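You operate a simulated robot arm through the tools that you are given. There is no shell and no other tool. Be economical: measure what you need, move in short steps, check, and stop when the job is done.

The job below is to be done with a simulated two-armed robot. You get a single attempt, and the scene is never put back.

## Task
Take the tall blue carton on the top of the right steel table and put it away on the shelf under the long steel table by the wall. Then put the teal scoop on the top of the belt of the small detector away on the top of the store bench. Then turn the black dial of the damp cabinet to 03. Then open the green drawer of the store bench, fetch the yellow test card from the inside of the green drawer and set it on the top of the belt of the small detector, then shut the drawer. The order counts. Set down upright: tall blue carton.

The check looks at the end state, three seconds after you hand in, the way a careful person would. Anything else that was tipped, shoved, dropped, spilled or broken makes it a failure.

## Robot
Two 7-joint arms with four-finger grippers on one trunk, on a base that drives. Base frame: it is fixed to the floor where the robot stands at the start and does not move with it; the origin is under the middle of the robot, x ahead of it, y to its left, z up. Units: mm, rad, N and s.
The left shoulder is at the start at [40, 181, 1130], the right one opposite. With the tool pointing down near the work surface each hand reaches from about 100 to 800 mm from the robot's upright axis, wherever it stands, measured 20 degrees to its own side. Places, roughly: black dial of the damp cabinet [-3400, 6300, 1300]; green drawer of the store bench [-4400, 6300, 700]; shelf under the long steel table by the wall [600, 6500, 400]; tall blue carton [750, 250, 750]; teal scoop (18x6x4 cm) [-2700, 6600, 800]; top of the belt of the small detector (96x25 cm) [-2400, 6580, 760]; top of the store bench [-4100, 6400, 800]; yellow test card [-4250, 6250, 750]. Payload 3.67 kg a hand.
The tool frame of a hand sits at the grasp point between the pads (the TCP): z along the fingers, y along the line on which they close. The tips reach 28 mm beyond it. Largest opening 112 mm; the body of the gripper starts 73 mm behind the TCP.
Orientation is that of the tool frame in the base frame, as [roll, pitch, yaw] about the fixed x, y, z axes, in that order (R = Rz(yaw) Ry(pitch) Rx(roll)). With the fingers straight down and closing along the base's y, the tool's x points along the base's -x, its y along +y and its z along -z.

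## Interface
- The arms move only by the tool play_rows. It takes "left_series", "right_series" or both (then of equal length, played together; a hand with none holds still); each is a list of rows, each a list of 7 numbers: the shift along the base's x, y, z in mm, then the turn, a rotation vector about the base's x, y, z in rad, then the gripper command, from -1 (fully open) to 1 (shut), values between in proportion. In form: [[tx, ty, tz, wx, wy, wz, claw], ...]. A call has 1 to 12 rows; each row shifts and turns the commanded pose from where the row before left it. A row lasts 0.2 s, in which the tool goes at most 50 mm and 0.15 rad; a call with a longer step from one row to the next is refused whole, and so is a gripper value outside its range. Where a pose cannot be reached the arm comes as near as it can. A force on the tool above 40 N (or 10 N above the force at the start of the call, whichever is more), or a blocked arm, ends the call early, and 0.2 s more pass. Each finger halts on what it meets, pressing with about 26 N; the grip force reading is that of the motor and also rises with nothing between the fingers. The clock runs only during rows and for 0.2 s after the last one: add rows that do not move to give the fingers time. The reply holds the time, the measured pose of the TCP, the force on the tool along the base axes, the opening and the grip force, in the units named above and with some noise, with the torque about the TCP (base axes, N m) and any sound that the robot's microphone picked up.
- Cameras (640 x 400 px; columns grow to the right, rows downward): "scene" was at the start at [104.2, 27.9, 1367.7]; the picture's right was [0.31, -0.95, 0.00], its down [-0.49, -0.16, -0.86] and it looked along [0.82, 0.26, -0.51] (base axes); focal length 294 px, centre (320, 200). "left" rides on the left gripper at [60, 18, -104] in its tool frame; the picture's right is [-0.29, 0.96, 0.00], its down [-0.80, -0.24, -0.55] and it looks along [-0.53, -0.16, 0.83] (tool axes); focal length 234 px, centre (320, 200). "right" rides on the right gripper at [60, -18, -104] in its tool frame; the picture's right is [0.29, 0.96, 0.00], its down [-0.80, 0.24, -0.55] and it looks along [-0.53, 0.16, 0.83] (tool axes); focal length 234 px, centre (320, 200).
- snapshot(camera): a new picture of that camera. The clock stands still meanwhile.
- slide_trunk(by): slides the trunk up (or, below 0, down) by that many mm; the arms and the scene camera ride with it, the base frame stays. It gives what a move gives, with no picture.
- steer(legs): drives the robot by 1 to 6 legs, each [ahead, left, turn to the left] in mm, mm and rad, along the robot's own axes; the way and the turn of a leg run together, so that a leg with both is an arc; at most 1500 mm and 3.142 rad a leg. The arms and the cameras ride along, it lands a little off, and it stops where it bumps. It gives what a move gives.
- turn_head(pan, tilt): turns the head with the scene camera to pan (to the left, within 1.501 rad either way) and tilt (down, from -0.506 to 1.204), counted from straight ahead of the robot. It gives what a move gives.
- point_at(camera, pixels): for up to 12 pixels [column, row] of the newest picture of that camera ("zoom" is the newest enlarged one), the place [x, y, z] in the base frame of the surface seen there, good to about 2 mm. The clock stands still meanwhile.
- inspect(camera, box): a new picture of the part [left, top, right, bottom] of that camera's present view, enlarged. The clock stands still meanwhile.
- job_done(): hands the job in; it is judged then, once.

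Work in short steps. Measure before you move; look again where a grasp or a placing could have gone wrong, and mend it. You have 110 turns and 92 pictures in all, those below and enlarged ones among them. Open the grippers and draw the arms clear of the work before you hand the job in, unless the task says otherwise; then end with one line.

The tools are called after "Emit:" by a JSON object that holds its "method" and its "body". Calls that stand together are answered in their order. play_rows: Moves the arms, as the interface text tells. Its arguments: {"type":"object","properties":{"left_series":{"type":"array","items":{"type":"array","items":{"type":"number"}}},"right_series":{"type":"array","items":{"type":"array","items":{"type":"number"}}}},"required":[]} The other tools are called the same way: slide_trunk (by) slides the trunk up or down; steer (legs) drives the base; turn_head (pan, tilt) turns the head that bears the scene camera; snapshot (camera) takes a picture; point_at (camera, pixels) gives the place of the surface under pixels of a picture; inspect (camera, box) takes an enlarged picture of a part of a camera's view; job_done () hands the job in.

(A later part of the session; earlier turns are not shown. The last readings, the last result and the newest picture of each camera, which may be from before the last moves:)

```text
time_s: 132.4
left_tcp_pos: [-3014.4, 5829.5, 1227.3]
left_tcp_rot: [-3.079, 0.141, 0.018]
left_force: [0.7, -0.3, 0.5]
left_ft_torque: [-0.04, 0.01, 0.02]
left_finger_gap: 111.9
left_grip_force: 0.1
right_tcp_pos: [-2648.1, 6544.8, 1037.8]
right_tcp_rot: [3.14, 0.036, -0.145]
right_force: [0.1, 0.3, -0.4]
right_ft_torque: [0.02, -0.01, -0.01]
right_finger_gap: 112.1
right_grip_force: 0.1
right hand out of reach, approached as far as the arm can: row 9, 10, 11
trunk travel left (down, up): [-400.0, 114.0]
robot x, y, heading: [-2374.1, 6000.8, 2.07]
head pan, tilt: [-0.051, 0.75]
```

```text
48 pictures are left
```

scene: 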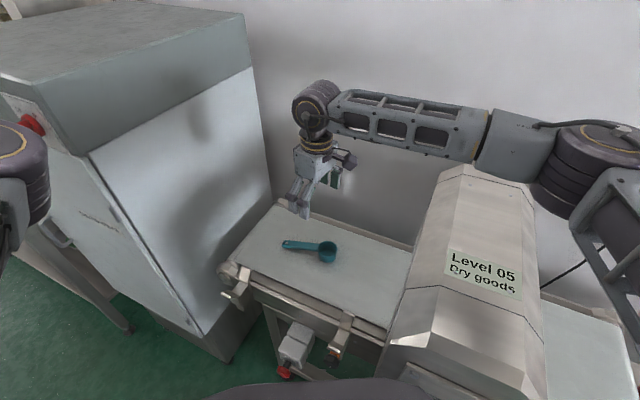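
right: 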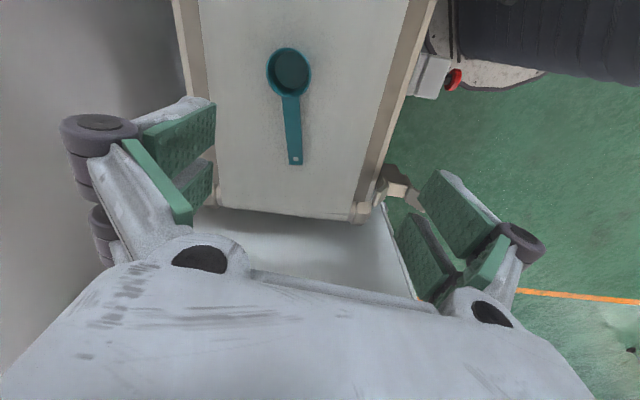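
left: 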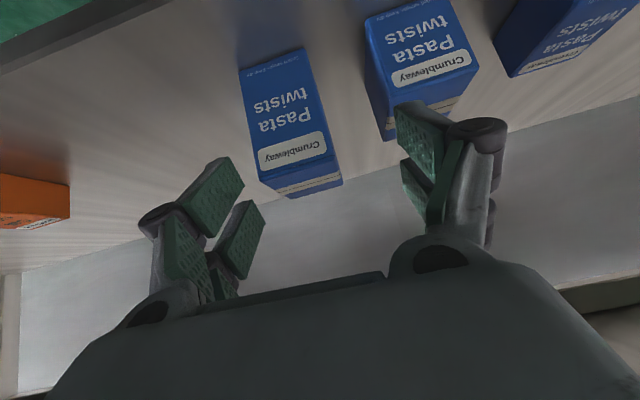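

The arm stopped short (yaw -0.145, z 1038). I relax the yaw by 0.35 rad to see whether position then reaches.

Emit:
{"method": "play_rows", "body": {"right_series": [[0, 0, 0, 0, 0, -0.12, -1], [0, 0, 0, 0, 0, -0.12, -1], [0, 0, 0, 0, 0, -0.11, -1], [0, 0, 0, 0, 0, 0, -1]]}}

```text
time_s: 133.4
left_tcp_pos: [-3013.3, 5829.9, 1227.5]
left_tcp_rot: [-3.076, 0.139, 0.018]
left_force: [0.1, -0.4, -0.6]
left_ft_torque: [-0.04, -0.01, 0.03]
left_finger_gap: 112.0
left_grip_force: 0.0
right_tcp_pos: [-2647.2, 6544.1, 1037.5]
right_tcp_rot: [3.14, 0.036, -0.497]
right_force: [-0.1, -0.4, 0.5]
right_ft_torque: [-0.01, -0.01, 0.01]
right_finger_gap: 111.9
right_grip_force: 0.1
trunk travel left (down, up): [-400.0, 114.0]
robot x, y, heading: [-2378.3, 5999.4, 2.065]
head pan, tilt: [-0.051, 0.75]
```

Unreached rows were simply dropped. I now lower at this yaw to (-2700,6580,900).

Emit:
{"method": "play_rows", "body": {"right_series": [[-17.6, 12, -44, 0, 0, 0, -1], [-17.6, 12, -44, 0, 0, 0, -1], [-17.6, 12, -44, 0, 0, 0, -1], [0, 0, 0, 0, 0, 0, -1]]}}

```text
time_s: 134.4
left_tcp_pos: [-3013.2, 5829.0, 1229.1]
left_tcp_rot: [-3.077, 0.141, 0.021]
left_force: [0.2, -0.1, 0.4]
left_ft_torque: [-0.01, 0.02, 0.01]
left_finger_gap: 112.2
left_grip_force: 0.1
right_tcp_pos: [-2699.6, 6582.3, 904.6]
right_tcp_rot: [3.139, 0.037, -0.495]
right_force: [0.2, 0.0, -0.6]
right_ft_torque: [-0.01, 0.02, -0.01]
right_finger_gap: 112.1
right_grip_force: 0.1
trunk travel left (down, up): [-400.0, 114.0]
robot x, y, heading: [-2376.7, 6006.5, 2.063]
head pan, tilt: [-0.051, 0.75]
```

Position is reached. Now I add the yaw of about 0.69 rad in small steps.

Emit:
{"method": "play_rows", "body": {"right_series": [[0, 0, 0, 0, 0, 0.12, -1], [0, 0, 0, 0, 0, 0.12, -1], [0, 0, 0, 0, 0, 0.12, -1], [0, 0, 0, 0, 0, 0.11, -1], [0, 0, 0, 0, 0, 0.11, -1], [0, 0, 0, 0, 0, 0.11, -1], [0, 0, 0, 0, 0, 0, -1]]}}

Emit:
{"method": "snapshot", "body": {"camera": "right"}}

```text
time_s: 136.0
left_tcp_pos: [-3013.4, 5829.7, 1228.4]
left_tcp_rot: [-3.078, 0.139, 0.02]
left_force: [0.6, 0.9, -0.1]
left_ft_torque: [-0.01, 0.01, 0.02]
left_finger_gap: 111.7
left_grip_force: 0.1
right_tcp_pos: [-2699.3, 6582.7, 906.2]
right_tcp_rot: [-3.141, 0.036, -0.318]
right_force: [1.3, 0.1, 0.2]
right_ft_torque: [-0.02, 0.01, 0.0]
right_finger_gap: 112.4
right_grip_force: 0.0
right hand out of reach, approached as far as the arm can: row 2, 3, 4, 5, 6
trunk travel left (down, up): [-400.0, 114.0]
robot x, y, heading: [-2374.2, 6001.8, 2.068]
head pan, tilt: [-0.051, 0.75]
```

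```text
47 pictures are left
```

right: 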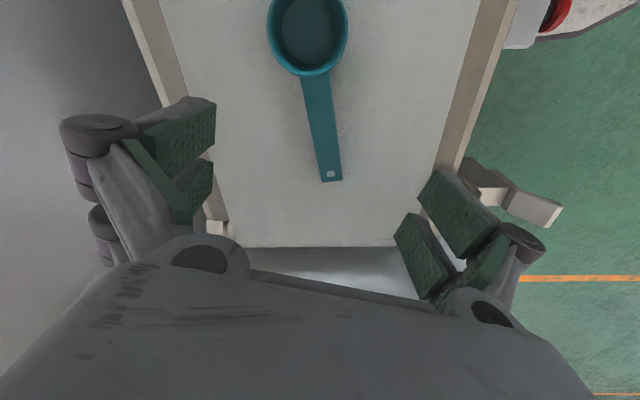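

The wrist yaw is limited here, so instead I'll grip the cup itself, across at this yaw (handle stays clear of the fingers). I measure the cup.

Emit:
{"method": "point_at", "body": {"camera": "right", "pixels": [[270, 25], [345, 32], [308, 72], [306, 35], [290, 62], [330, 66]]}}

Emit:
{"method": "inspect", "body": {"camera": "scene", "box": [264, 220, 360, 280]}}

Emit:
{"method": "point_at", "body": {"camera": "zoom", "pixels": [[363, 195], [487, 195], [425, 145], [422, 238], [425, 215], [385, 155], [470, 155]]}}

```text
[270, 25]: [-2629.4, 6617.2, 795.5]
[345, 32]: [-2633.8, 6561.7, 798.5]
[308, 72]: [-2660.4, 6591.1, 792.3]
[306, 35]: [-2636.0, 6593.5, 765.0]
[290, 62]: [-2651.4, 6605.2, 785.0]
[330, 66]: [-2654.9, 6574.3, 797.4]
```

```text
6.67 times, centred on (312, 250) of scene
```

zoom: 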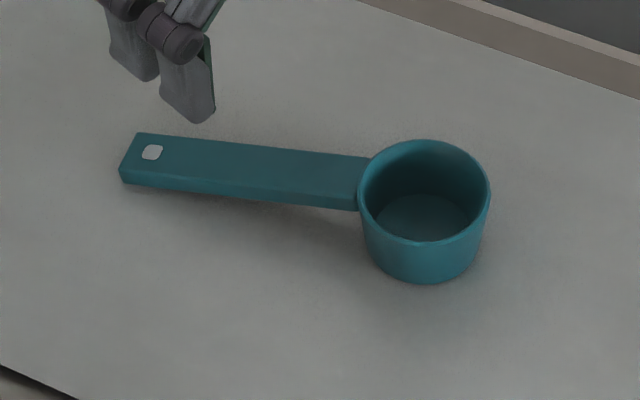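

```text
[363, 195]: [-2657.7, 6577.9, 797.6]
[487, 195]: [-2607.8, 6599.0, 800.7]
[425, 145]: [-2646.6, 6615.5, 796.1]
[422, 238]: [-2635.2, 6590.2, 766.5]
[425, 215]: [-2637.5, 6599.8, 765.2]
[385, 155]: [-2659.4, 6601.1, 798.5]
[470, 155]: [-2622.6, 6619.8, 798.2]
```

Cup centre ≈(-2634,6590), radius 28, rim z≈799. I move over it, descend so tips are ~7 mm above the belt, and close.

Emit:
{"method": "play_rows", "body": {"right_series": [[35, 4, 0, 0, 0, 0, -1], [30.5, 3.5, 0, 0, 0, 0, -1], [0, 0, -40, 0, 0, 0, -1], [0, 0, -40, 0, 0, 0, -1], [0, 0, -28, 0, 0, 0, -1], [0, 0, 0, 0, 0, 0, -1]]}}

Emit:
{"method": "inspect", "body": {"camera": "scene", "box": [240, 150, 400, 280]}}

```text
time_s: 137.4
left_tcp_pos: [-3012.7, 5829.9, 1228.8]
left_tcp_rot: [-3.079, 0.139, 0.019]
left_force: [0.4, -0.3, -0.2]
left_ft_torque: [0.02, 0.01, 0.0]
left_finger_gap: 112.1
left_grip_force: 0.0
right_tcp_pos: [-2635.3, 6589.5, 806.6]
right_tcp_rot: [-3.14, 0.037, -0.318]
right_force: [0.4, 0.4, -0.6]
right_ft_torque: [-0.03, 0.01, -0.01]
right_finger_gap: 112.1
right_grip_force: 0.1
right hand out of reach, approached as far as the arm can: row 5
trunk travel left (down, up): [-400.0, 114.0]
robot x, y, heading: [-2374.8, 6003.8, 2.071]
head pan, tilt: [-0.051, 0.75]
```

```text
3.08 times, centred on (320, 215) of scene
```

zoom: 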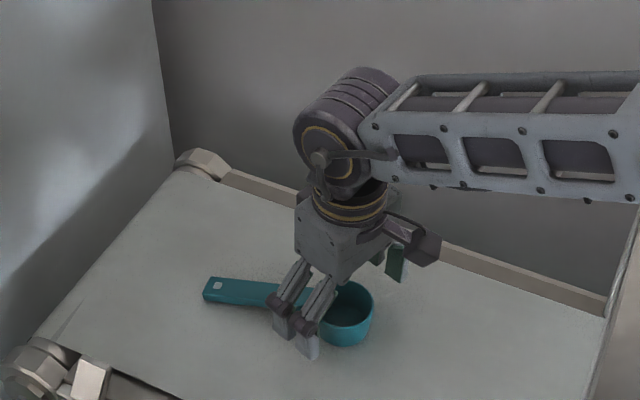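

Tips are 15 mm above the belt at a joint limit; I use the trunk to go 8 mm lower and then close.

Emit:
{"method": "slide_trunk", "body": {"by": -9}}

Emit:
{"method": "play_rows", "body": {"right_series": [[0, 0, 0, 0, 0, 0, -0.3], [0, 0, 0, 0, 0, 0, 0.2], [0, 0, 0, 0, 0, 0, 1], [0, 0, 0, 0, 0, 0, 1], [0, 0, 0, 0, 0, 0, 1]]}}

Emit:
{"method": "snapshot", "body": {"camera": "right"}}

```text
time_s: 137.9
left_tcp_pos: [-3014.1, 5830.5, 1218.0]
left_tcp_rot: [-3.079, 0.14, 0.018]
left_force: [0.5, 0.3, 0.0]
left_ft_torque: [0.0, -0.04, 0.0]
left_finger_gap: 112.3
left_grip_force: 0.0
right_tcp_pos: [-2634.6, 6589.7, 797.7]
right_tcp_rot: [3.141, 0.037, -0.319]
right_force: [-0.9, 0.7, 0.7]
right_ft_torque: [0.0, 0.0, 0.02]
right_finger_gap: 112.2
right_grip_force: 0.0
trunk travel left (down, up): [-391.0, 123.0]
robot x, y, heading: [-2374.4, 6003.1, 2.07]
head pan, tilt: [-0.051, 0.75]
```

```text
time_s: 139.1
left_tcp_pos: [-3014.7, 5828.4, 1218.0]
left_tcp_rot: [-3.076, 0.138, 0.019]
left_force: [-0.6, 0.4, -0.8]
left_ft_torque: [0.01, -0.03, -0.02]
left_finger_gap: 111.8
left_grip_force: 0.0
right_tcp_pos: [-2633.7, 6588.5, 798.8]
right_tcp_rot: [-3.14, 0.037, -0.318]
right_force: [0.9, -0.7, 1.2]
right_ft_torque: [0.02, 0.02, 0.03]
right_finger_gap: 54.2
right_grip_force: 26.6
trunk travel left (down, up): [-391.0, 123.0]
robot x, y, heading: [-2375.2, 6004.3, 2.069]
head pan, tilt: [-0.051, 0.75]
```

```text
44 pictures are left
```

right: 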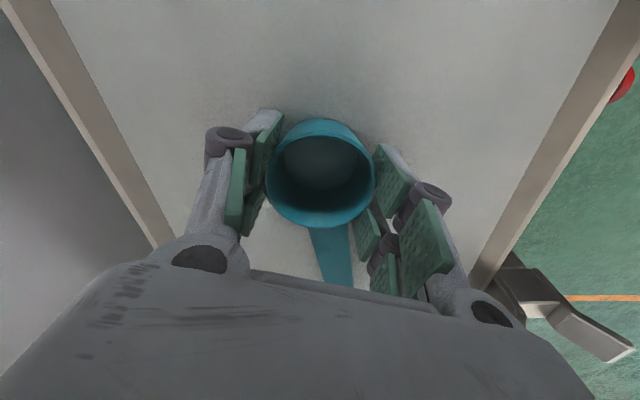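

Cup gripped (54 mm). I lift 240 mm.

Emit:
{"method": "play_rows", "body": {"right_series": [[0, 0, 25, 0, 0, 0, 1], [0, 0, 40, 0, 0, 0, 1], [0, 0, 40, 0, 0, -0.1, 1], [0, 0, 45, 0, 0, -0.1, 1], [5, -10, 45, 0, 0, -0.1, 1], [10, -15, 45, 0, 0, -0.1, 1], [20, -20, 40, 0, 0, -0.1, 1], [20, -20, 40, 0, 0, -0.1, 1], [20, -20, 30, 0, 0, -0.1, 1]]}}

Emit:
{"method": "snapshot", "body": {"camera": "right"}}

```text
time_s: 141.1
left_tcp_pos: [-3013.1, 5828.6, 1218.5]
left_tcp_rot: [-3.077, 0.14, 0.019]
left_force: [0.7, 0.4, 0.1]
left_ft_torque: [0.0, 0.02, 0.02]
left_finger_gap: 112.2
left_grip_force: 0.1
right_tcp_pos: [-2556.5, 6502.5, 1150.0]
right_tcp_rot: [-3.14, 0.036, -1.018]
right_force: [0.0, 0.3, -0.7]
right_ft_torque: [0.01, -0.01, -0.03]
right_finger_gap: 53.9
right_grip_force: 26.5
trunk travel left (down, up): [-391.0, 123.0]
robot x, y, heading: [-2375.5, 6001.9, 2.069]
head pan, tilt: [-0.051, 0.75]
```

```text
43 pictures are left
```

right: 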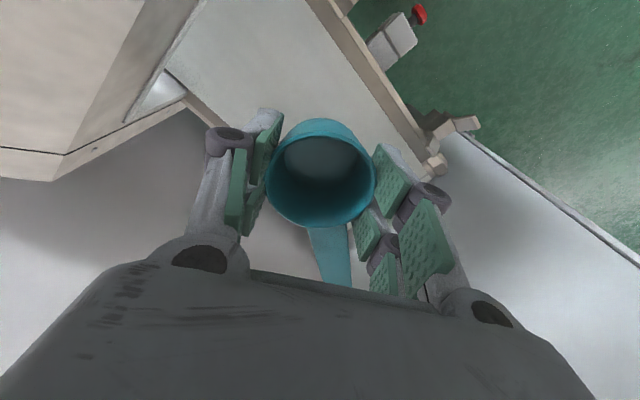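

The scoop is held. I back off, turn square to the wall and strafe west to about x=-3650, then look at the store bench.

Emit:
{"method": "steer", "body": {"legs": [[-550, 0, 0], [0, 0, -0.498], [0, 1450, 0]]}}

Emit:
{"method": "turn_head", "body": {"pan": 0.4, "tilt": 0.45}}

Emit:
{"method": "snapshot", "body": {"camera": "scene"}}

```text
time_s: 153.0
left_tcp_pos: [-4213.1, 5671.5, 1217.8]
left_tcp_rot: [-3.08, 0.139, -0.48]
left_force: [0.6, 0.1, 0.1]
left_ft_torque: [0.0, 0.0, 0.0]
left_finger_gap: 112.1
left_grip_force: 0.1
right_tcp_pos: [-3490.6, 6047.3, 1149.6]
right_tcp_rot: [-3.141, 0.037, -1.516]
right_force: [-0.2, -0.2, 0.6]
right_ft_torque: [0.01, -0.04, 0.0]
right_finger_gap: 53.5
right_grip_force: 26.0
trunk travel left (down, up): [-391.0, 123.0]
robot x, y, heading: [-3569.0, 5516.5, 1.568]
head pan, tilt: [-0.051, 0.75]
```

```text
time_s: 153.9
left_tcp_pos: [-4211.9, 5672.8, 1217.6]
left_tcp_rot: [-3.079, 0.139, -0.481]
left_force: [0.9, 0.5, -0.2]
left_ft_torque: [-0.01, -0.01, -0.03]
left_finger_gap: 112.2
left_grip_force: 0.0
right_tcp_pos: [-3491.1, 6045.9, 1148.9]
right_tcp_rot: [-3.141, 0.036, -1.516]
right_force: [0.4, -0.5, 0.7]
right_ft_torque: [-0.05, -0.01, 0.01]
right_finger_gap: 53.8
right_grip_force: 26.2
trunk travel left (down, up): [-391.0, 123.0]
robot x, y, heading: [-3566.7, 5517.5, 1.568]
head pan, tilt: [0.4, 0.45]
```

```text
42 pictures are left
```

scene: 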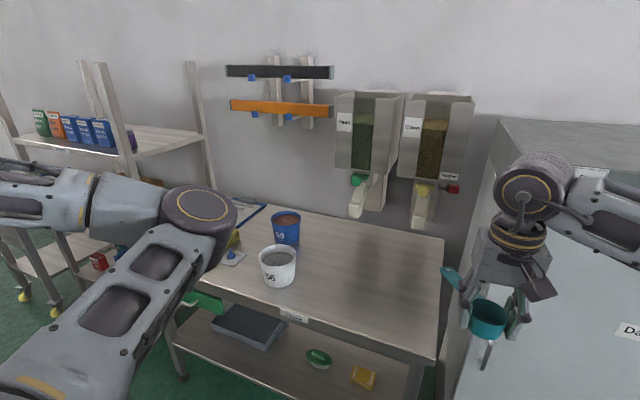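

The bench top has free space at (380,290). I measure top, front edge, dispensers, pots and the green drawer.

Emit:
{"method": "point_at", "body": {"camera": "scene", "pixels": [[380, 290], [435, 350], [440, 245], [310, 320], [278, 285], [285, 230], [415, 222], [355, 210], [205, 303], [195, 250], [235, 255], [450, 275]]}}

Emit:
{"method": "inspect", "body": {"camera": "scene", "box": [150, 190, 450, 390]}}

```text
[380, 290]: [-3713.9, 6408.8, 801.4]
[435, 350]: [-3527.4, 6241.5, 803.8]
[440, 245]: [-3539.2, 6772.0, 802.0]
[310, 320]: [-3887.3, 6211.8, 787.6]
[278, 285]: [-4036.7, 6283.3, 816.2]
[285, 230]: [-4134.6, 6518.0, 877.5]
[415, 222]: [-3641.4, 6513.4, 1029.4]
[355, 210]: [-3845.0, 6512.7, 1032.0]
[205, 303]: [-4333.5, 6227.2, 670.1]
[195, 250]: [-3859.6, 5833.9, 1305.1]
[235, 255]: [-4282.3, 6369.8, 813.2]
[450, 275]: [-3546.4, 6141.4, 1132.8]
```

```text
2.00 times, centred on (300, 290) of scene
```

zoom: 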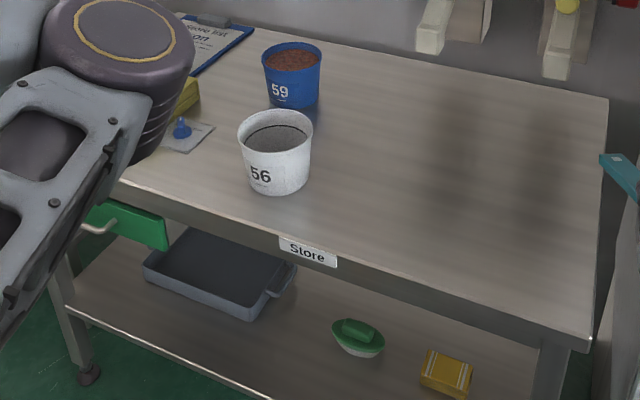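

Top is z≈802. I'll set the scoop at about (-3850,6325), clear of pots and spouts: strafe left 359, ahead 275, then descend.

Emit:
{"method": "steer", "body": {"legs": [[0, 359, 0.003], [275, 0, 0]]}}

Emit:
{"method": "turn_head", "body": {"pan": -0.05, "tilt": 0.7}}

Emit:
{"method": "snapshot", "body": {"camera": "scene"}}

```text
time_s: 157.8
left_tcp_pos: [-4576.4, 5944.0, 1219.2]
left_tcp_rot: [-3.077, 0.138, -0.476]
left_force: [0.3, -0.1, -0.2]
left_ft_torque: [0.04, -0.02, 0.02]
left_finger_gap: 112.0
left_grip_force: 0.0
right_tcp_pos: [-3854.2, 6319.3, 1149.6]
right_tcp_rot: [-3.14, 0.036, -1.516]
right_force: [-0.2, 0.2, -0.9]
right_ft_torque: [-0.05, -0.01, -0.02]
right_finger_gap: 53.7
right_grip_force: 25.5
trunk travel left (down, up): [-391.0, 123.0]
robot x, y, heading: [-3935.4, 5792.3, 1.575]
head pan, tilt: [0.4, 0.45]
```

```text
time_s: 158.7
left_tcp_pos: [-4574.9, 5943.6, 1218.8]
left_tcp_rot: [-3.077, 0.138, -0.477]
left_force: [-1.2, 1.1, 0.2]
left_ft_torque: [0.01, 0.05, -0.01]
left_finger_gap: 112.0
left_grip_force: 0.1
right_tcp_pos: [-3854.4, 6319.4, 1148.7]
right_tcp_rot: [-3.139, 0.036, -1.515]
right_force: [-0.1, -0.4, -0.6]
right_ft_torque: [0.01, -0.03, 0.01]
right_finger_gap: 53.4
right_grip_force: 25.6
trunk travel left (down, up): [-391.0, 123.0]
robot x, y, heading: [-3932.8, 5795.1, 1.569]
head pan, tilt: [-0.051, 0.7]
```

```text
40 pictures are left
```

scene: 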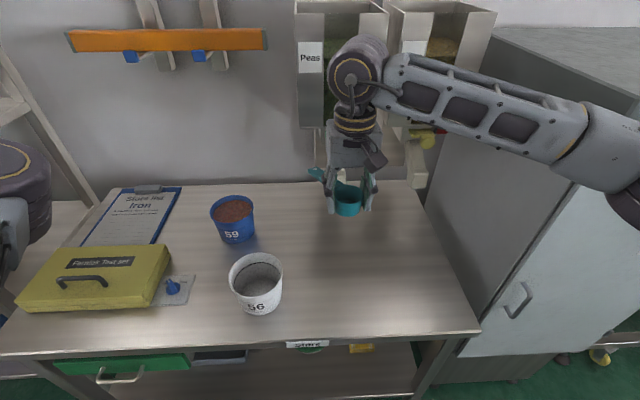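

Clear below the hand. I descend 295 mm, then in small steps.

Emit:
{"method": "play_rows", "body": {"right_series": [[0, 0, -42, 0, 0, 0, 1], [0, 0, -42, 0, 0, 0, 1], [0, 0, -42, 0, 0, 0, 1], [0, 0, -42, 0, 0, 0, 1], [0, 0, -42, 0, 0, 0, 1], [0, 0, -42, 0, 0, 0, 1], [0, 0, -38, 0, 0, 0, 1], [0, 0, -10, 0, 0, 0, 1], [0, 0, -5, 0, 0, 0, 1], [0, 0, 0, 0, 0, 0, 1]]}}

Emit:
{"method": "inspect", "body": {"camera": "scene", "box": [260, 180, 460, 320]}}

```text
time_s: 160.9
left_tcp_pos: [-4574.9, 5946.0, 1217.5]
left_tcp_rot: [-3.077, 0.14, -0.48]
left_force: [-0.8, -0.1, -0.2]
left_ft_torque: [-0.01, 0.01, 0.01]
left_finger_gap: 112.1
left_grip_force: 0.1
right_tcp_pos: [-3853.4, 6320.4, 844.0]
right_tcp_rot: [-3.139, 0.037, -1.514]
right_force: [0.9, 0.3, -0.8]
right_ft_torque: [-0.03, 0.0, -0.04]
right_finger_gap: 53.7
right_grip_force: 26.5
trunk travel left (down, up): [-391.0, 123.0]
robot x, y, heading: [-3931.2, 5792.6, 1.57]
head pan, tilt: [-0.051, 0.7]
```

```text
2.86 times, centred on (360, 250) of scene
```

zoom: 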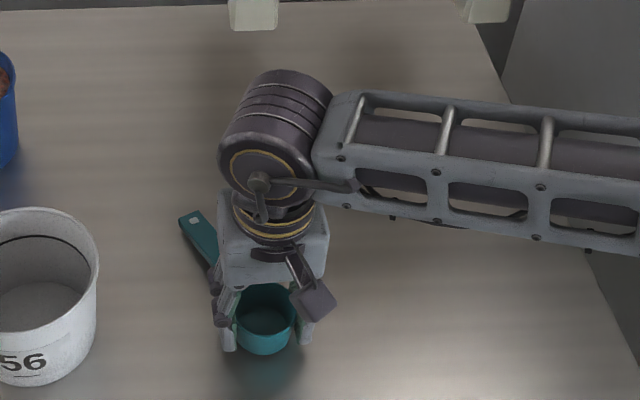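

I lower a last few mm to feel contact.

Emit:
{"method": "play_rows", "body": {"right_series": [[0, 0, -2, 0, 0, 0, 1], [0, 0, -2, 0, 0, 0, 1], [0, 0, 0, 0, 0, 0, 1]]}}

```text
time_s: 161.7
left_tcp_pos: [-4574.5, 5945.6, 1219.4]
left_tcp_rot: [-3.078, 0.139, -0.478]
left_force: [0.2, -0.9, -0.1]
left_ft_torque: [-0.01, -0.03, -0.03]
left_finger_gap: 111.7
left_grip_force: 0.0
right_tcp_pos: [-3854.5, 6320.5, 839.7]
right_tcp_rot: [-3.14, 0.037, -1.515]
right_force: [-0.4, 0.2, -0.8]
right_ft_torque: [-0.04, 0.0, -0.02]
right_finger_gap: 53.5
right_grip_force: 26.2
trunk travel left (down, up): [-391.0, 123.0]
robot x, y, heading: [-3928.3, 5791.8, 1.577]
head pan, tilt: [-0.051, 0.7]
```

Emit:
{"method": "play_rows", "body": {"right_series": [[0, 0, -2, 0, 0, 0, 1], [0, 0, 0, 0, 0, 0, 1]]}}

```text
time_s: 162.3
left_tcp_pos: [-4576.2, 5944.9, 1218.6]
left_tcp_rot: [-3.08, 0.14, -0.478]
left_force: [0.3, 0.3, -0.2]
left_ft_torque: [0.02, 0.02, -0.01]
left_finger_gap: 111.7
left_grip_force: 0.0
right_tcp_pos: [-3854.0, 6319.6, 837.2]
right_tcp_rot: [-3.14, 0.038, -1.514]
right_force: [0.8, 0.0, 0.5]
right_ft_torque: [0.11, -0.01, -0.04]
right_finger_gap: 53.7
right_grip_force: 26.2
trunk travel left (down, up): [-391.0, 123.0]
robot x, y, heading: [-3930.5, 5792.4, 1.572]
head pan, tilt: [-0.051, 0.7]
```

Contact begins (torque 0.11). I release gradually and rise.

Emit:
{"method": "play_rows", "body": {"right_series": [[0, 0, 0, 0, 0, 0, -0.2], [0, 0, 0, 0, 0, 0, -0.5], [0, 0, 0, 0, 0, 0, -0.5], [0, 0, 30, 0, 0, 0, -0.5], [0, 0, 40, 0, 0, 0, -1], [0, 0, 45, 0, 0, 0, -1], [0, 0, 45, 0, 0, 0, -1], [0, -10, 45, 0, 0, 0, -1], [0, -10, 45, 0, 0, 0, -1], [0, -10, 45, 0, 0, 0, -1]]}}

Emit:
{"method": "snapshot", "body": {"camera": "scene"}}

```text
time_s: 164.5
left_tcp_pos: [-4575.1, 5944.1, 1219.2]
left_tcp_rot: [-3.077, 0.141, -0.477]
left_force: [-0.2, 0.0, -0.5]
left_ft_torque: [0.0, 0.03, -0.02]
left_finger_gap: 112.0
left_grip_force: 0.1
right_tcp_pos: [-3855.5, 6290.1, 1134.0]
right_tcp_rot: [-3.14, 0.037, -1.515]
right_force: [-0.1, 0.2, 0.3]
right_ft_torque: [0.01, -0.01, 0.06]
right_finger_gap: 112.1
right_grip_force: 0.0
trunk travel left (down, up): [-391.0, 123.0]
robot x, y, heading: [-3931.8, 5793.0, 1.568]
head pan, tilt: [-0.051, 0.7]
```

```text
38 pictures are left
```

scene: 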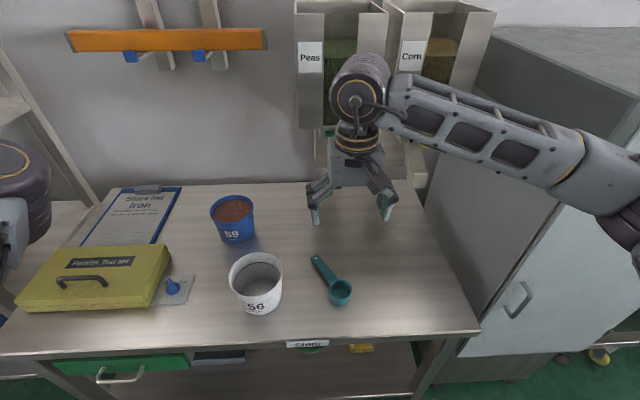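

The scoop lies on the bench top. Next the dial: I back off 400 and strafe right 500 to look at the cabinet panel.

Emit:
{"method": "steer", "body": {"legs": [[-400, 0, 0], [0, -510, 0]]}}

Emit:
{"method": "turn_head", "body": {"pan": -0.05, "tilt": 0.25}}

Emit:
{"method": "snapshot", "body": {"camera": "scene"}}

```text
time_s: 169.7
left_tcp_pos: [-4071.7, 5543.4, 1218.7]
left_tcp_rot: [-3.077, 0.14, -0.469]
left_force: [-1.0, 0.0, -0.1]
left_ft_torque: [-0.03, -0.03, -0.01]
left_finger_gap: 112.2
left_grip_force: 0.0
right_tcp_pos: [-3353.5, 5896.0, 1133.7]
right_tcp_rot: [-3.139, 0.036, -1.506]
right_force: [0.1, 0.3, -0.7]
right_ft_torque: [0.02, 0.0, -0.03]
right_finger_gap: 111.8
right_grip_force: 0.1
trunk travel left (down, up): [-391.0, 123.0]
robot x, y, heading: [-3425.8, 5394.8, 1.576]
head pan, tilt: [-0.051, 0.7]
```

```text
time_s: 170.6
left_tcp_pos: [-4071.8, 5543.7, 1218.6]
left_tcp_rot: [-3.076, 0.141, -0.471]
left_force: [0.3, 0.8, 0.1]
left_ft_torque: [0.02, -0.01, 0.0]
left_finger_gap: 112.1
left_grip_force: 0.1
right_tcp_pos: [-3353.6, 5894.4, 1133.3]
right_tcp_rot: [-3.14, 0.036, -1.508]
right_force: [0.4, -0.1, 0.5]
right_ft_torque: [-0.02, 0.05, 0.01]
right_finger_gap: 112.1
right_grip_force: 0.0
trunk travel left (down, up): [-391.0, 123.0]
robot x, y, heading: [-3425.9, 5394.4, 1.581]
head pan, tilt: [-0.051, 0.25]
```

```text
37 pictures are left
```

scene: 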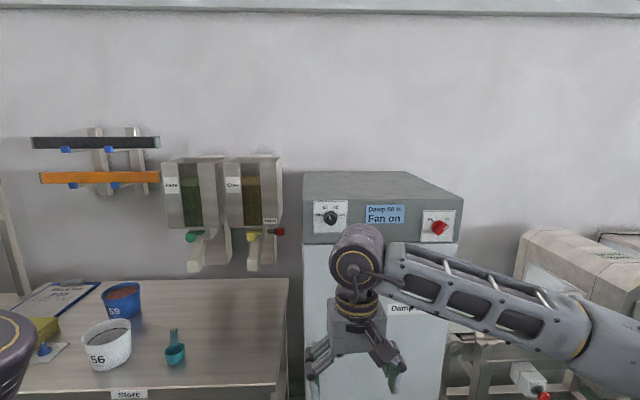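

Emit:
{"method": "inspect", "body": {"camera": "scene", "box": [300, 190, 364, 230]}}

Emit:
{"method": "point_at", "body": {"camera": "zoom", "pixels": [[303, 275], [260, 290], [345, 265], [200, 300], [420, 250], [300, 180], [320, 360], [280, 300], [330, 250]]}}

```text
10.00 times, centred on (332, 210) of scene
```

zoom: 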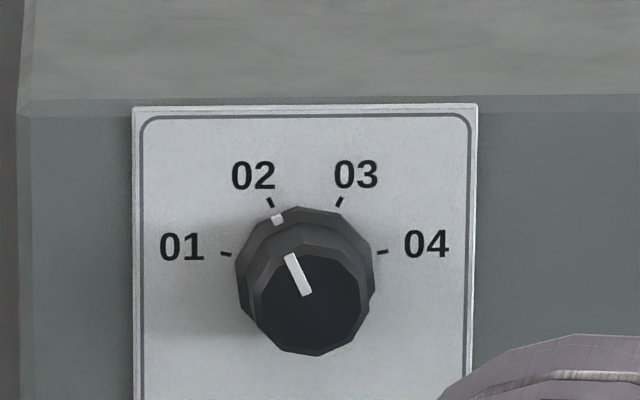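

```text
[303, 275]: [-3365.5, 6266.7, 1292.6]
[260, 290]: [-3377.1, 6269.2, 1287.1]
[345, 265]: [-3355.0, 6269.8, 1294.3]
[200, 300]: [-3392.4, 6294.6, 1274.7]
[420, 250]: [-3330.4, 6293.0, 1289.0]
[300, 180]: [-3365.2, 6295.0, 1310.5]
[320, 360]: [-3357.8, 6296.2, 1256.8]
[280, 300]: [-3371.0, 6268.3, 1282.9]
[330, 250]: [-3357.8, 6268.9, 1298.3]
```

The dial's pointer is at 02; marks are 48° apart, so it needs a 48° (0.84 rad) clockwise turn. Knob axis is about (-3363, z 1283), front face y≈6268, panel y≈6295. I turn the right hand horizontal, pointing at it from y≈6150.

Emit:
{"method": "play_rows", "body": {"right_series": [[-1, 23, 13.5, 0.1395, 0, -0.006, -1], [-1, 23, 13.5, 0.1395, 0, -0.006, -1], [-1, 23, 13.5, 0.1395, 0, -0.006, -1], [-1, 23, 13.5, 0.1395, 0, -0.006, -1], [-1, 23, 13.5, 0.1395, 0, -0.006, -1], [-1, 23, 13.5, 0.1395, 0, -0.006, -1], [-1, 23, 13.5, 0.1395, 0, -0.006, -1], [-1, 23, 13.5, 0.1395, 0, -0.006, -1], [-1, 23, 13.5, 0.1395, 0, -0.006, -0.3], [-1, 23, 13.5, 0.1395, 0, -0.006, -0.3], [-1, 23, 13.5, 0.1395, 0, -0.006, -0.3], [0, 0, 0, 0, 0, 0, -0.3]]}}

Emit:
{"method": "snapshot", "body": {"camera": "right"}}

Emit:
{"method": "snapshot", "body": {"camera": "scene"}}

```text
time_s: 173.2
left_tcp_pos: [-4068.9, 5542.7, 1220.5]
left_tcp_rot: [-3.079, 0.141, -0.47]
left_force: [0.7, -0.2, -0.1]
left_ft_torque: [-0.01, 0.01, 0.0]
left_finger_gap: 111.7
left_grip_force: 0.1
right_tcp_pos: [-3360.8, 6148.5, 1281.9]
right_tcp_rot: [-1.543, 1.549, -0.014]
right_force: [0.6, -0.2, -0.2]
right_ft_torque: [0.03, -0.01, 0.04]
right_finger_gap: 72.7
right_grip_force: 0.1
trunk travel left (down, up): [-391.0, 123.0]
robot x, y, heading: [-3424.4, 5397.0, 1.58]
head pan, tilt: [-0.051, 0.25]
```

```text
35 pictures are left
```

right: 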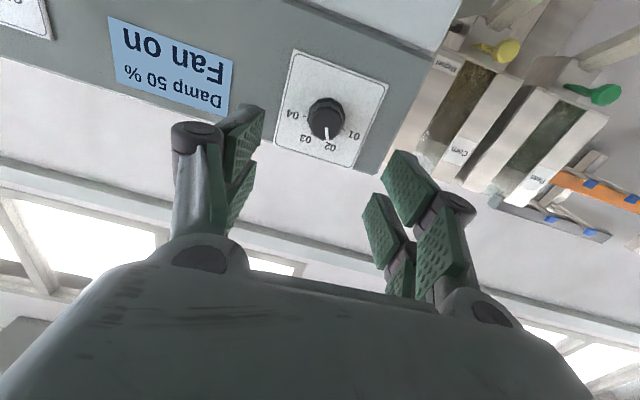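

```text
34 pictures are left
```

scene: 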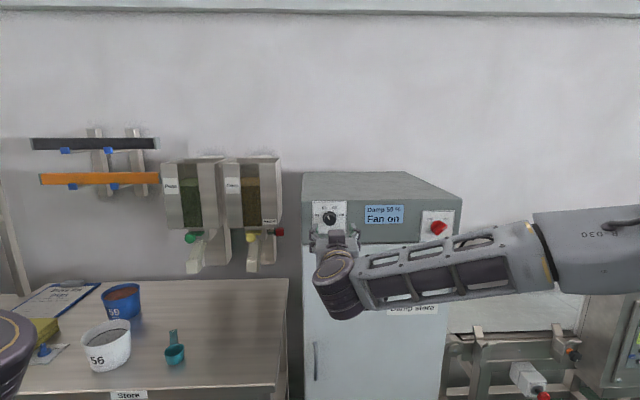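

The hand points at the dial. I check the dial's position from the wrist camera.

Emit:
{"method": "inspect", "body": {"camera": "right", "box": [270, 70, 400, 150]}}

Emit:
{"method": "point_at", "body": {"camera": "zoom", "pixels": [[270, 230], [265, 200], [270, 270], [235, 240], [300, 235], [200, 300], [370, 300], [270, 150], [270, 320]]}}

```text
4.92 times, centred on (335, 110) of right
```

zoom: 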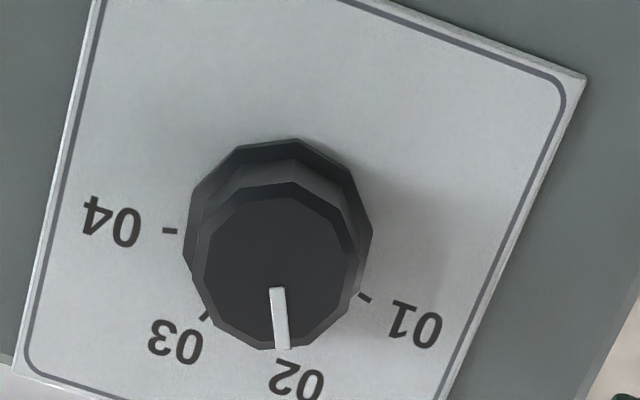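

```text
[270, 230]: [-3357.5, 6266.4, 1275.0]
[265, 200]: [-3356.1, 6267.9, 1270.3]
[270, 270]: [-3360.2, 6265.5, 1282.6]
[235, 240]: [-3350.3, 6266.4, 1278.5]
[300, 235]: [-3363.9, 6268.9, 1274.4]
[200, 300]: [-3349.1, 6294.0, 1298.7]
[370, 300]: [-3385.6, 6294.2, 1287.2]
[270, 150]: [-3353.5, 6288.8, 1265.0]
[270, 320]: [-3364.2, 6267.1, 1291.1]
```

The axis is confirmed at (-3361, z 1282). I advance 107 mm and close on the knob.

Emit:
{"method": "play_rows", "body": {"right_series": [[0, 36, 0, 0, 0, 0.04, -0.3], [0, 36, 0, 0, 0, 0, -0.3], [-1, 35, 0, 0, 0, 0, -0.3], [0, 0, 0, 0, 0, 0, -0.3], [0, 0, 0, 0, 0, 0, 0.5], [0, 0, 0, 0, 0, 0, 1], [0, 0, 0, 0, 0, 0, 1], [0, 0, 0, 0, 0, 0, 1]]}}

Emit:
{"method": "inspect", "body": {"camera": "right", "box": [200, 60, 440, 210]}}

```text
time_s: 175.0
left_tcp_pos: [-4068.0, 5542.6, 1220.0]
left_tcp_rot: [-3.079, 0.143, -0.469]
left_force: [0.5, 0.4, 0.7]
left_ft_torque: [-0.01, 0.01, 0.02]
left_finger_gap: 112.0
left_grip_force: 0.1
right_tcp_pos: [-3361.8, 6256.1, 1283.6]
right_tcp_rot: [-1.553, 1.549, 0.013]
right_force: [11.7, -2.8, 0.9]
right_ft_torque: [-0.07, -0.01, -0.77]
right_finger_gap: 39.0
right_grip_force: 44.6
trunk travel left (down, up): [-391.0, 123.0]
robot x, y, heading: [-3424.0, 5396.0, 1.584]
head pan, tilt: [-0.051, 0.25]
```

```text
2.67 times, centred on (320, 135) of right
```

zoom: 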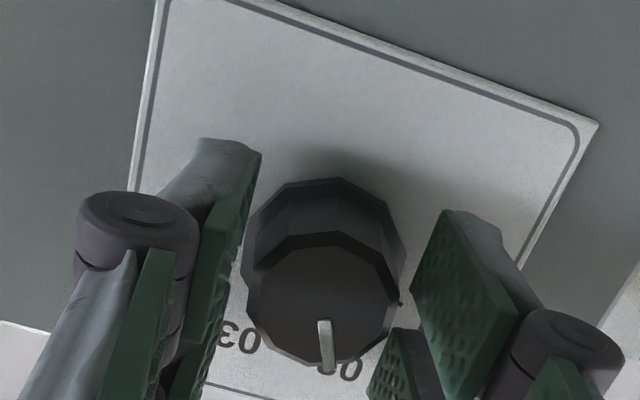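

Only the east finger bears (force +11.7 x): the knob lies slightly east of the tool axis. I shift +2.5 mm and close again.

Emit:
{"method": "play_rows", "body": {"right_series": [[2, 0, 0, 0, 0, 0, 1], [0.5, 0, 0, 0, 0, 0, 1], [0, 0, 0, 0, 0, 0, 1], [0, 0, 0, 0, 0, 0, 1]]}}

Emit:
{"method": "inspect", "body": {"camera": "right", "box": [200, 60, 440, 210]}}

```text
time_s: 176.0
left_tcp_pos: [-4068.9, 5542.3, 1219.2]
left_tcp_rot: [-3.078, 0.141, -0.47]
left_force: [0.7, 0.0, -0.6]
left_ft_torque: [-0.02, -0.01, 0.0]
left_finger_gap: 111.6
left_grip_force: 0.0
right_tcp_pos: [-3361.0, 6255.7, 1282.3]
right_tcp_rot: [-1.551, 1.548, 0.019]
right_force: [9.1, 2.7, 5.4]
right_ft_torque: [0.17, -0.01, -0.17]
right_finger_gap: 38.8
right_grip_force: 44.9
trunk travel left (down, up): [-391.0, 123.0]
robot x, y, heading: [-3422.7, 5395.3, 1.577]
head pan, tilt: [-0.051, 0.25]
```

```text
2.67 times, centred on (320, 135) of right
```

zoom: 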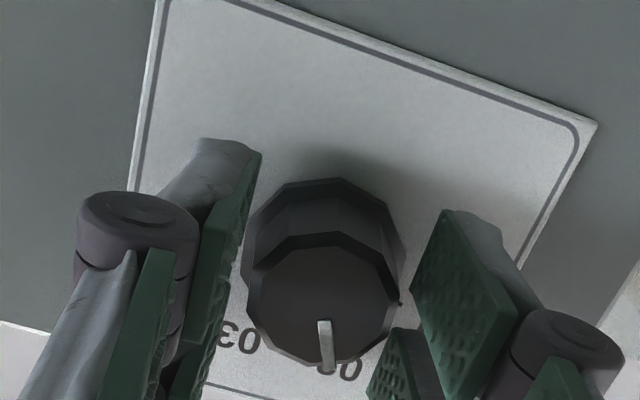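

Grip force is high at 38.8 mm, so it is held. I turn +0.42 rad about y first and look.

Emit:
{"method": "play_rows", "body": {"right_series": [[0, 0, 0, 0, 0.1, 0, 1], [0, 0, 0, 0, 0.1, 0, 1], [0, 0, 0, 0, 0.11, 0, 1], [0, 0, 0, 0, 0.11, 0, 1], [0, 0, 0, 0, 0, 0, 1]]}}

Emit:
{"method": "inspect", "body": {"camera": "right", "box": [200, 60, 440, 210]}}

```text
time_s: 177.2
left_tcp_pos: [-4069.1, 5543.3, 1220.1]
left_tcp_rot: [-3.078, 0.142, -0.47]
left_force: [-0.2, -0.8, -0.9]
left_ft_torque: [0.0, 0.0, 0.01]
left_finger_gap: 111.8
left_grip_force: 0.0
right_tcp_pos: [-3360.3, 6256.1, 1282.4]
right_tcp_rot: [1.571, 1.172, 3.139]
right_force: [10.2, 3.7, 7.8]
right_ft_torque: [-0.24, -0.01, -0.06]
right_finger_gap: 38.7
right_grip_force: 45.0
trunk travel left (down, up): [-391.0, 123.0]
robot x, y, heading: [-3427.4, 5397.1, 1.585]
head pan, tilt: [-0.051, 0.25]
```

```text
2.67 times, centred on (320, 135) of right
```

zoom: 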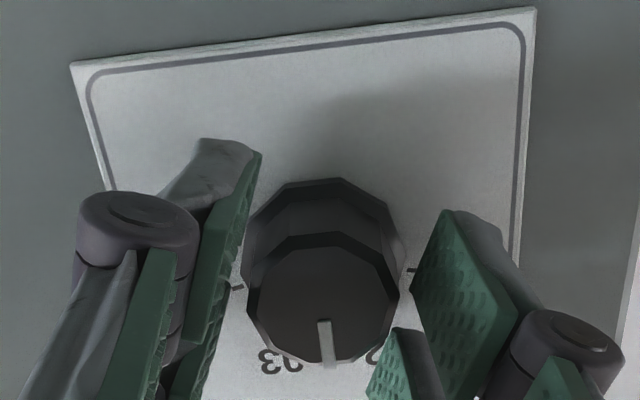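

The knob turns with the hand. I continue another 0.42 rad.

Emit:
{"method": "play_rows", "body": {"right_series": [[0, 0, 0, 0, 0.11, 0, 1], [0, 0, 0, 0, 0.11, 0, 1], [0, 0, 0, 0, 0.1, 0, 1], [0, 0, 0, 0, 0.1, 0, 1], [0, 0, 0, 0, 0, 0, 1]]}}

Emit:
{"method": "inspect", "body": {"camera": "right", "box": [200, 60, 440, 210]}}

```text
time_s: 178.4
left_tcp_pos: [-4069.0, 5543.1, 1219.3]
left_tcp_rot: [-3.078, 0.141, -0.469]
left_force: [0.0, 0.9, 0.7]
left_ft_torque: [0.01, 0.0, 0.03]
left_finger_gap: 111.9
left_grip_force: 0.1
right_tcp_pos: [-3359.9, 6254.7, 1282.2]
right_tcp_rot: [1.573, 0.753, 3.139]
right_force: [12.2, 2.8, 6.5]
right_ft_torque: [0.54, 0.04, -0.75]
right_finger_gap: 39.0
right_grip_force: 44.9
trunk travel left (down, up): [-391.0, 123.0]
robot x, y, heading: [-3424.4, 5394.5, 1.584]
head pan, tilt: [-0.051, 0.25]
```

```text
2.67 times, centred on (320, 135) of right
```

zoom: 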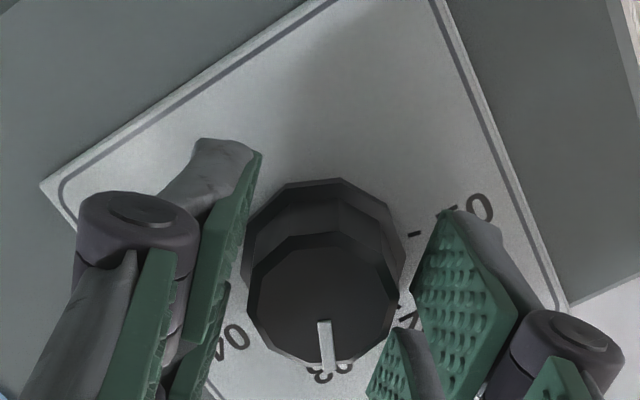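

Pointer sits at 03 now. I open the fingers and back off 100 mm, then check the dial.

Emit:
{"method": "play_rows", "body": {"right_series": [[0, 0, 0, 0, 0, 0, 0.2], [0, 0, 0, 0, 0, 0, -0.4], [0, 0, 0, 0, 0, 0, -0.5], [0, -35, 0, 0, 0, 0, -0.5], [0, -40, 0, 0, 0, 0, -0.5], [0, -40, 0, 0, 0, 0, -0.5]]}}

Emit:
{"method": "inspect", "body": {"camera": "right", "box": [240, 50, 420, 170]}}

```text
time_s: 179.8
left_tcp_pos: [-4070.7, 5541.9, 1218.2]
left_tcp_rot: [-3.077, 0.139, -0.468]
left_force: [-0.6, -0.6, -0.4]
left_ft_torque: [0.0, 0.01, 0.0]
left_finger_gap: 112.1
left_grip_force: 0.0
right_tcp_pos: [-3362.0, 6139.4, 1281.9]
right_tcp_rot: [1.572, 0.754, 3.141]
right_force: [0.1, 0.1, -1.2]
right_ft_torque: [0.0, 0.01, 0.0]
right_finger_gap: 84.0
right_grip_force: 0.0
trunk travel left (down, up): [-391.0, 123.0]
robot x, y, heading: [-3421.9, 5395.2, 1.587]
head pan, tilt: [-0.051, 0.25]
```

```text
3.33 times, centred on (330, 110) of right
```

zoom: 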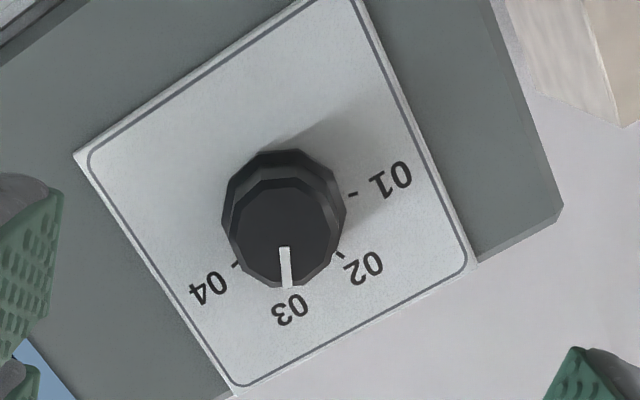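

The dial reads 03. Now the drawer: I strafe left 830 mm and look at the green drawer.

Emit:
{"method": "steer", "body": {"legs": [[-100, 0, -0.012], [0, 830, 0]]}}

Emit:
{"method": "turn_head", "body": {"pan": 0.1, "tilt": 0.6}}

Emit:
{"method": "snapshot", "body": {"camera": "scene"}}

```text
time_s: 185.1
left_tcp_pos: [-4898.9, 5456.0, 1219.2]
left_tcp_rot: [-3.078, 0.139, -0.485]
left_force: [1.0, 0.2, 0.6]
left_ft_torque: [0.04, -0.01, 0.0]
left_finger_gap: 111.9
left_grip_force: 0.0
right_tcp_pos: [-4180.9, 6043.2, 1281.4]
right_tcp_rot: [1.573, 0.754, 3.127]
right_force: [-0.5, -0.2, 0.3]
right_ft_torque: [0.0, -0.01, -0.02]
right_finger_gap: 83.6
right_grip_force: 0.2
trunk travel left (down, up): [-391.0, 123.0]
robot x, y, heading: [-4254.1, 5299.7, 1.563]
head pan, tilt: [-0.051, 0.25]
```

```text
time_s: 185.9
left_tcp_pos: [-4899.4, 5456.7, 1218.5]
left_tcp_rot: [-3.08, 0.14, -0.485]
left_force: [0.7, 0.6, -0.6]
left_ft_torque: [-0.01, -0.03, 0.02]
left_finger_gap: 112.1
left_grip_force: 0.0
right_tcp_pos: [-4180.3, 6042.6, 1280.9]
right_tcp_rot: [1.572, 0.757, 3.126]
right_force: [0.3, -0.2, 0.2]
right_ft_torque: [0.0, 0.05, 0.01]
right_finger_gap: 84.2
right_grip_force: 0.1
trunk travel left (down, up): [-391.0, 123.0]
robot x, y, heading: [-4256.9, 5302.6, 1.564]
head pan, tilt: [0.099, 0.6]
```

```text
27 pictures are left
```

scene: 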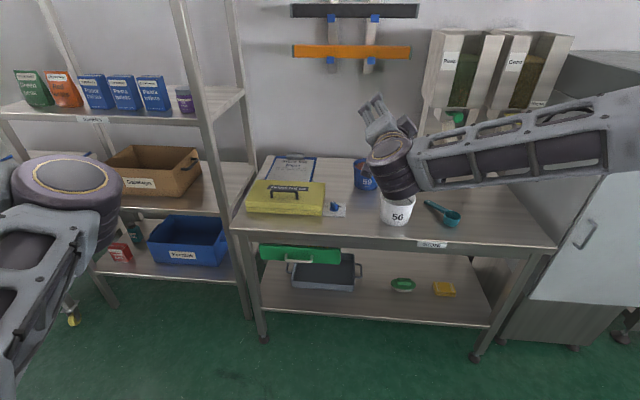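

The green drawer is at (300,254). I zoom once and measure face and handle.

Emit:
{"method": "inspect", "body": {"camera": "scene", "box": [240, 225, 360, 300]}}

Emit:
{"method": "point_at", "body": {"camera": "zoom", "pixels": [[110, 150], [520, 160], [320, 135], [320, 175], [245, 200], [320, 212], [400, 222], [240, 185], [410, 210], [320, 214], [120, 195], [320, 100]]}}

```text
5.33 times, centred on (300, 262) of scene
```

zoom: 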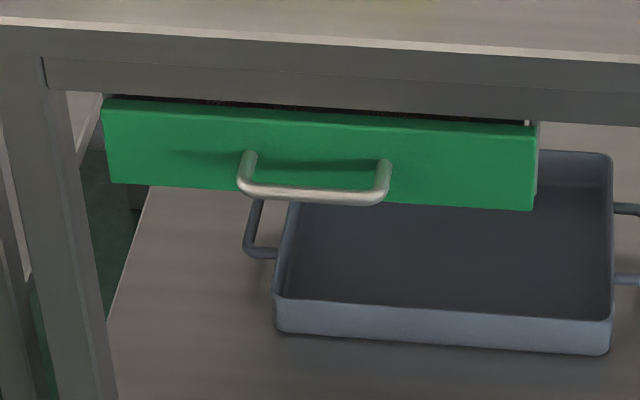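

```text
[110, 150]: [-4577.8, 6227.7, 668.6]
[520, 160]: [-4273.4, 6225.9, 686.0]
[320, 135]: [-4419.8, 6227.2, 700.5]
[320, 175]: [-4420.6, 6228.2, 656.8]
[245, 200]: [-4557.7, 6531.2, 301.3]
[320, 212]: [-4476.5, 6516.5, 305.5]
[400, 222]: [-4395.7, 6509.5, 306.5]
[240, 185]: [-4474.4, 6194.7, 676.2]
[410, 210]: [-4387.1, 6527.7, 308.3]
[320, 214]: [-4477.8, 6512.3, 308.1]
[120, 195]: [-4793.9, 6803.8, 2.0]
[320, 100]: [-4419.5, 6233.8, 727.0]
```

Handle bar: x -4474…-4366, y≈6190, z≈678; face y=6227. I roll the hand a further 0.75 rad so the fingers close vertically, with a reduced opening.

Emit:
{"method": "play_rows", "body": {"right_series": [[0, 0, 0, 0, 0.15, 0, -0.1], [0, 0, 0, 0, 0.15, 0, -0.1], [0, 0, 0, 0, 0.15, 0, -0.1], [0, 0, 0, 0, 0.15, 0, -0.1], [0, 0, 0, 0, 0.152, 0, -0.1], [0, 0, 0, 0, 0, 0, -0.1]]}}

Emit:
{"method": "point_at", "body": {"camera": "zoom", "pixels": [[320, 193], [300, 192], [270, 188], [350, 196], [380, 190], [320, 197], [320, 110], [300, 90], [200, 80]]}}

```text
refused: row 5 steps farther than a row can; nothing moved
```

```text
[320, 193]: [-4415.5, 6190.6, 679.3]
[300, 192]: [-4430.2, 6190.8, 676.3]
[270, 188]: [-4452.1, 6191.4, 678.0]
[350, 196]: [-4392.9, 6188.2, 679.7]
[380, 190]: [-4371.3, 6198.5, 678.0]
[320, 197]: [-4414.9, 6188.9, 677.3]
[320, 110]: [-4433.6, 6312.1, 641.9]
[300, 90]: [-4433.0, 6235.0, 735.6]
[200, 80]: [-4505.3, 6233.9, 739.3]
```

The bar's centre is about (y 6193, z 675), apron bottom ≈735. One roll step was too large; I repeat it.

Emit:
{"method": "play_rows", "body": {"right_series": [[0, 0, 0, 0, 0.149, 0, -0.1], [0, 0, 0, 0, 0.149, 0, -0.1], [0, 0, 0, 0, 0.149, 0, -0.1], [0, 0, 0, 0, 0.149, 0, -0.1], [0, 0, 0, 0, 0.149, 0, -0.1], [0, 0, 0, 0, 0, 0, -0.1]]}}

Emit:
{"method": "slide_trunk", "body": {"by": -391}}

```text
time_s: 187.3
left_tcp_pos: [-4899.8, 5456.9, 1218.2]
left_tcp_rot: [-3.079, 0.139, -0.486]
left_force: [0.1, 0.7, -0.1]
left_ft_torque: [-0.01, -0.02, 0.01]
left_finger_gap: 112.1
left_grip_force: 0.1
right_tcp_pos: [-4179.8, 6042.1, 1282.7]
right_tcp_rot: [1.583, 0.006, 3.13]
right_force: [0.1, 0.6, -1.4]
right_ft_torque: [0.01, -0.01, 0.0]
right_finger_gap: 61.7
right_grip_force: 0.0
trunk travel left (down, up): [-391.0, 123.0]
robot x, y, heading: [-4255.8, 5299.8, 1.563]
head pan, tilt: [0.099, 0.6]
```

```text
time_s: 191.1
left_tcp_pos: [-4899.7, 5456.9, 828.9]
left_tcp_rot: [-3.08, 0.141, -0.483]
left_force: [-0.6, 0.1, 0.4]
left_ft_torque: [0.05, -0.03, 0.02]
left_finger_gap: 112.1
left_grip_force: 0.0
right_tcp_pos: [-4178.8, 6043.0, 892.8]
right_tcp_rot: [1.582, 0.01, 3.13]
right_force: [0.1, -0.4, 0.2]
right_ft_torque: [-0.01, 0.02, 0.0]
right_finger_gap: 61.5
right_grip_force: 0.0
trunk travel left (down, up): [0.0, 514.0]
robot x, y, heading: [-4255.4, 5303.1, 1.564]
head pan, tilt: [0.099, 0.6]
```

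Roll is right. I strafe left 241, lower the hand to z≈675 and check position.

Emit:
{"method": "play_rows", "body": {"right_series": [[0, 0, -43.5, 0, 0, 0, -0.1], [0, 0, -43.5, 0, 0, 0, -0.1], [0, 0, -43.5, 0, 0, 0, -0.1], [0, 0, -43.5, 0, 0, 0, -0.1], [0, 0, -43.5, 0, 0, 0, -0.1], [0, 0, 0, 0, 0, 0, -0.1]]}}

Emit:
{"method": "steer", "body": {"legs": [[0, 241, 0.006]]}}

Emit:
{"method": "turn_head", "body": {"pan": 0, "tilt": 0.55}}

Emit:
{"method": "snapshot", "body": {"camera": "scene"}}

```text
time_s: 192.5
left_tcp_pos: [-4899.8, 5456.6, 828.2]
left_tcp_rot: [-3.077, 0.14, -0.485]
left_force: [-0.5, -0.6, 0.6]
left_ft_torque: [0.02, 0.0, 0.03]
left_finger_gap: 112.3
left_grip_force: 0.0
right_tcp_pos: [-4229.2, 6035.6, 704.4]
right_tcp_rot: [1.592, 0.011, 3.115]
right_force: [-1.0, 0.8, 0.1]
right_ft_torque: [0.03, 0.03, 0.02]
right_finger_gap: 61.6
right_grip_force: 0.0
right hand out of reach, approached as far as the arm can: row 3, 4, 5
trunk travel left (down, up): [0.0, 514.0]
robot x, y, heading: [-4256.9, 5300.7, 1.562]
head pan, tilt: [0.099, 0.6]
```

```text
time_s: 194.3
left_tcp_pos: [-5141.8, 5455.1, 828.3]
left_tcp_rot: [-3.076, 0.14, -0.48]
left_force: [0.4, 0.4, -0.3]
left_ft_torque: [-0.01, 0.0, 0.01]
left_finger_gap: 112.0
left_grip_force: 0.1
right_tcp_pos: [-4474.2, 6036.0, 704.4]
right_tcp_rot: [1.592, 0.011, 3.123]
right_force: [-0.3, 0.2, -0.6]
right_ft_torque: [0.0, -0.02, -0.04]
right_finger_gap: 61.7
right_grip_force: 0.1
trunk travel left (down, up): [0.0, 514.0]
robot x, y, heading: [-4497.1, 5302.6, 1.571]
head pan, tilt: [0.099, 0.6]
```

```text
time_s: 195.0
left_tcp_pos: [-5141.7, 5454.6, 829.9]
left_tcp_rot: [-3.077, 0.138, -0.48]
left_force: [0.3, -0.4, 0.2]
left_ft_torque: [-0.04, 0.03, 0.03]
left_finger_gap: 112.0
left_grip_force: 0.1
right_tcp_pos: [-4473.2, 6036.2, 704.2]
right_tcp_rot: [1.596, 0.01, 3.121]
right_force: [-0.5, -0.1, -0.2]
right_ft_torque: [0.03, -0.01, 0.02]
right_finger_gap: 61.8
right_grip_force: 0.1
trunk travel left (down, up): [0.0, 514.0]
robot x, y, heading: [-4499.8, 5301.3, 1.57]
head pan, tilt: [0.0, 0.55]
```

```text
25 pictures are left
```

scene: 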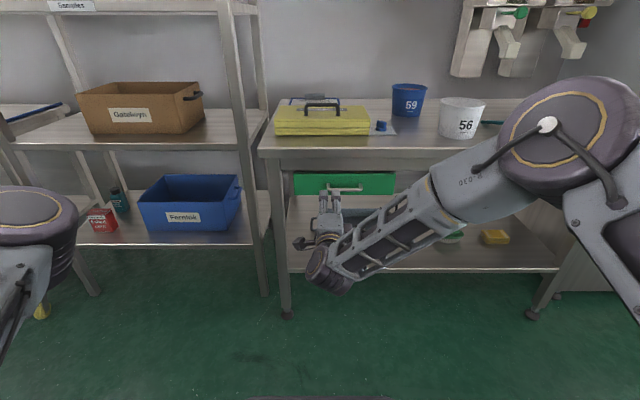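

The hand is 29 mm too high at a joint limit. I draw it in a bit and try lower.

Emit:
{"method": "play_rows", "body": {"right_series": [[0, -40, 0, 0, 0, 0, -0.1], [0, -40, 0, 0, 0, 0, -0.1], [0, 0, -10, 0, 0, 0, -0.1], [0, 0, -10, 0, 0, 0, -0.1], [0, 0, -10, 0, 0, 0, -0.1], [0, 0, 0, 0, 0, 0, -0.1]]}}

```text
time_s: 196.4
left_tcp_pos: [-5141.6, 5454.5, 829.9]
left_tcp_rot: [-3.08, 0.139, -0.481]
left_force: [-1.0, 0.0, 0.8]
left_ft_torque: [0.0, 0.0, 0.04]
left_finger_gap: 111.9
left_grip_force: 0.0
right_tcp_pos: [-4473.7, 5956.5, 674.1]
right_tcp_rot: [1.593, 0.01, 3.124]
right_force: [-0.4, -0.4, 0.7]
right_ft_torque: [0.0, 0.04, 0.01]
right_finger_gap: 61.9
right_grip_force: 0.0
trunk travel left (down, up): [0.0, 514.0]
robot x, y, heading: [-4500.4, 5300.7, 1.566]
head pan, tilt: [0.0, 0.55]
```

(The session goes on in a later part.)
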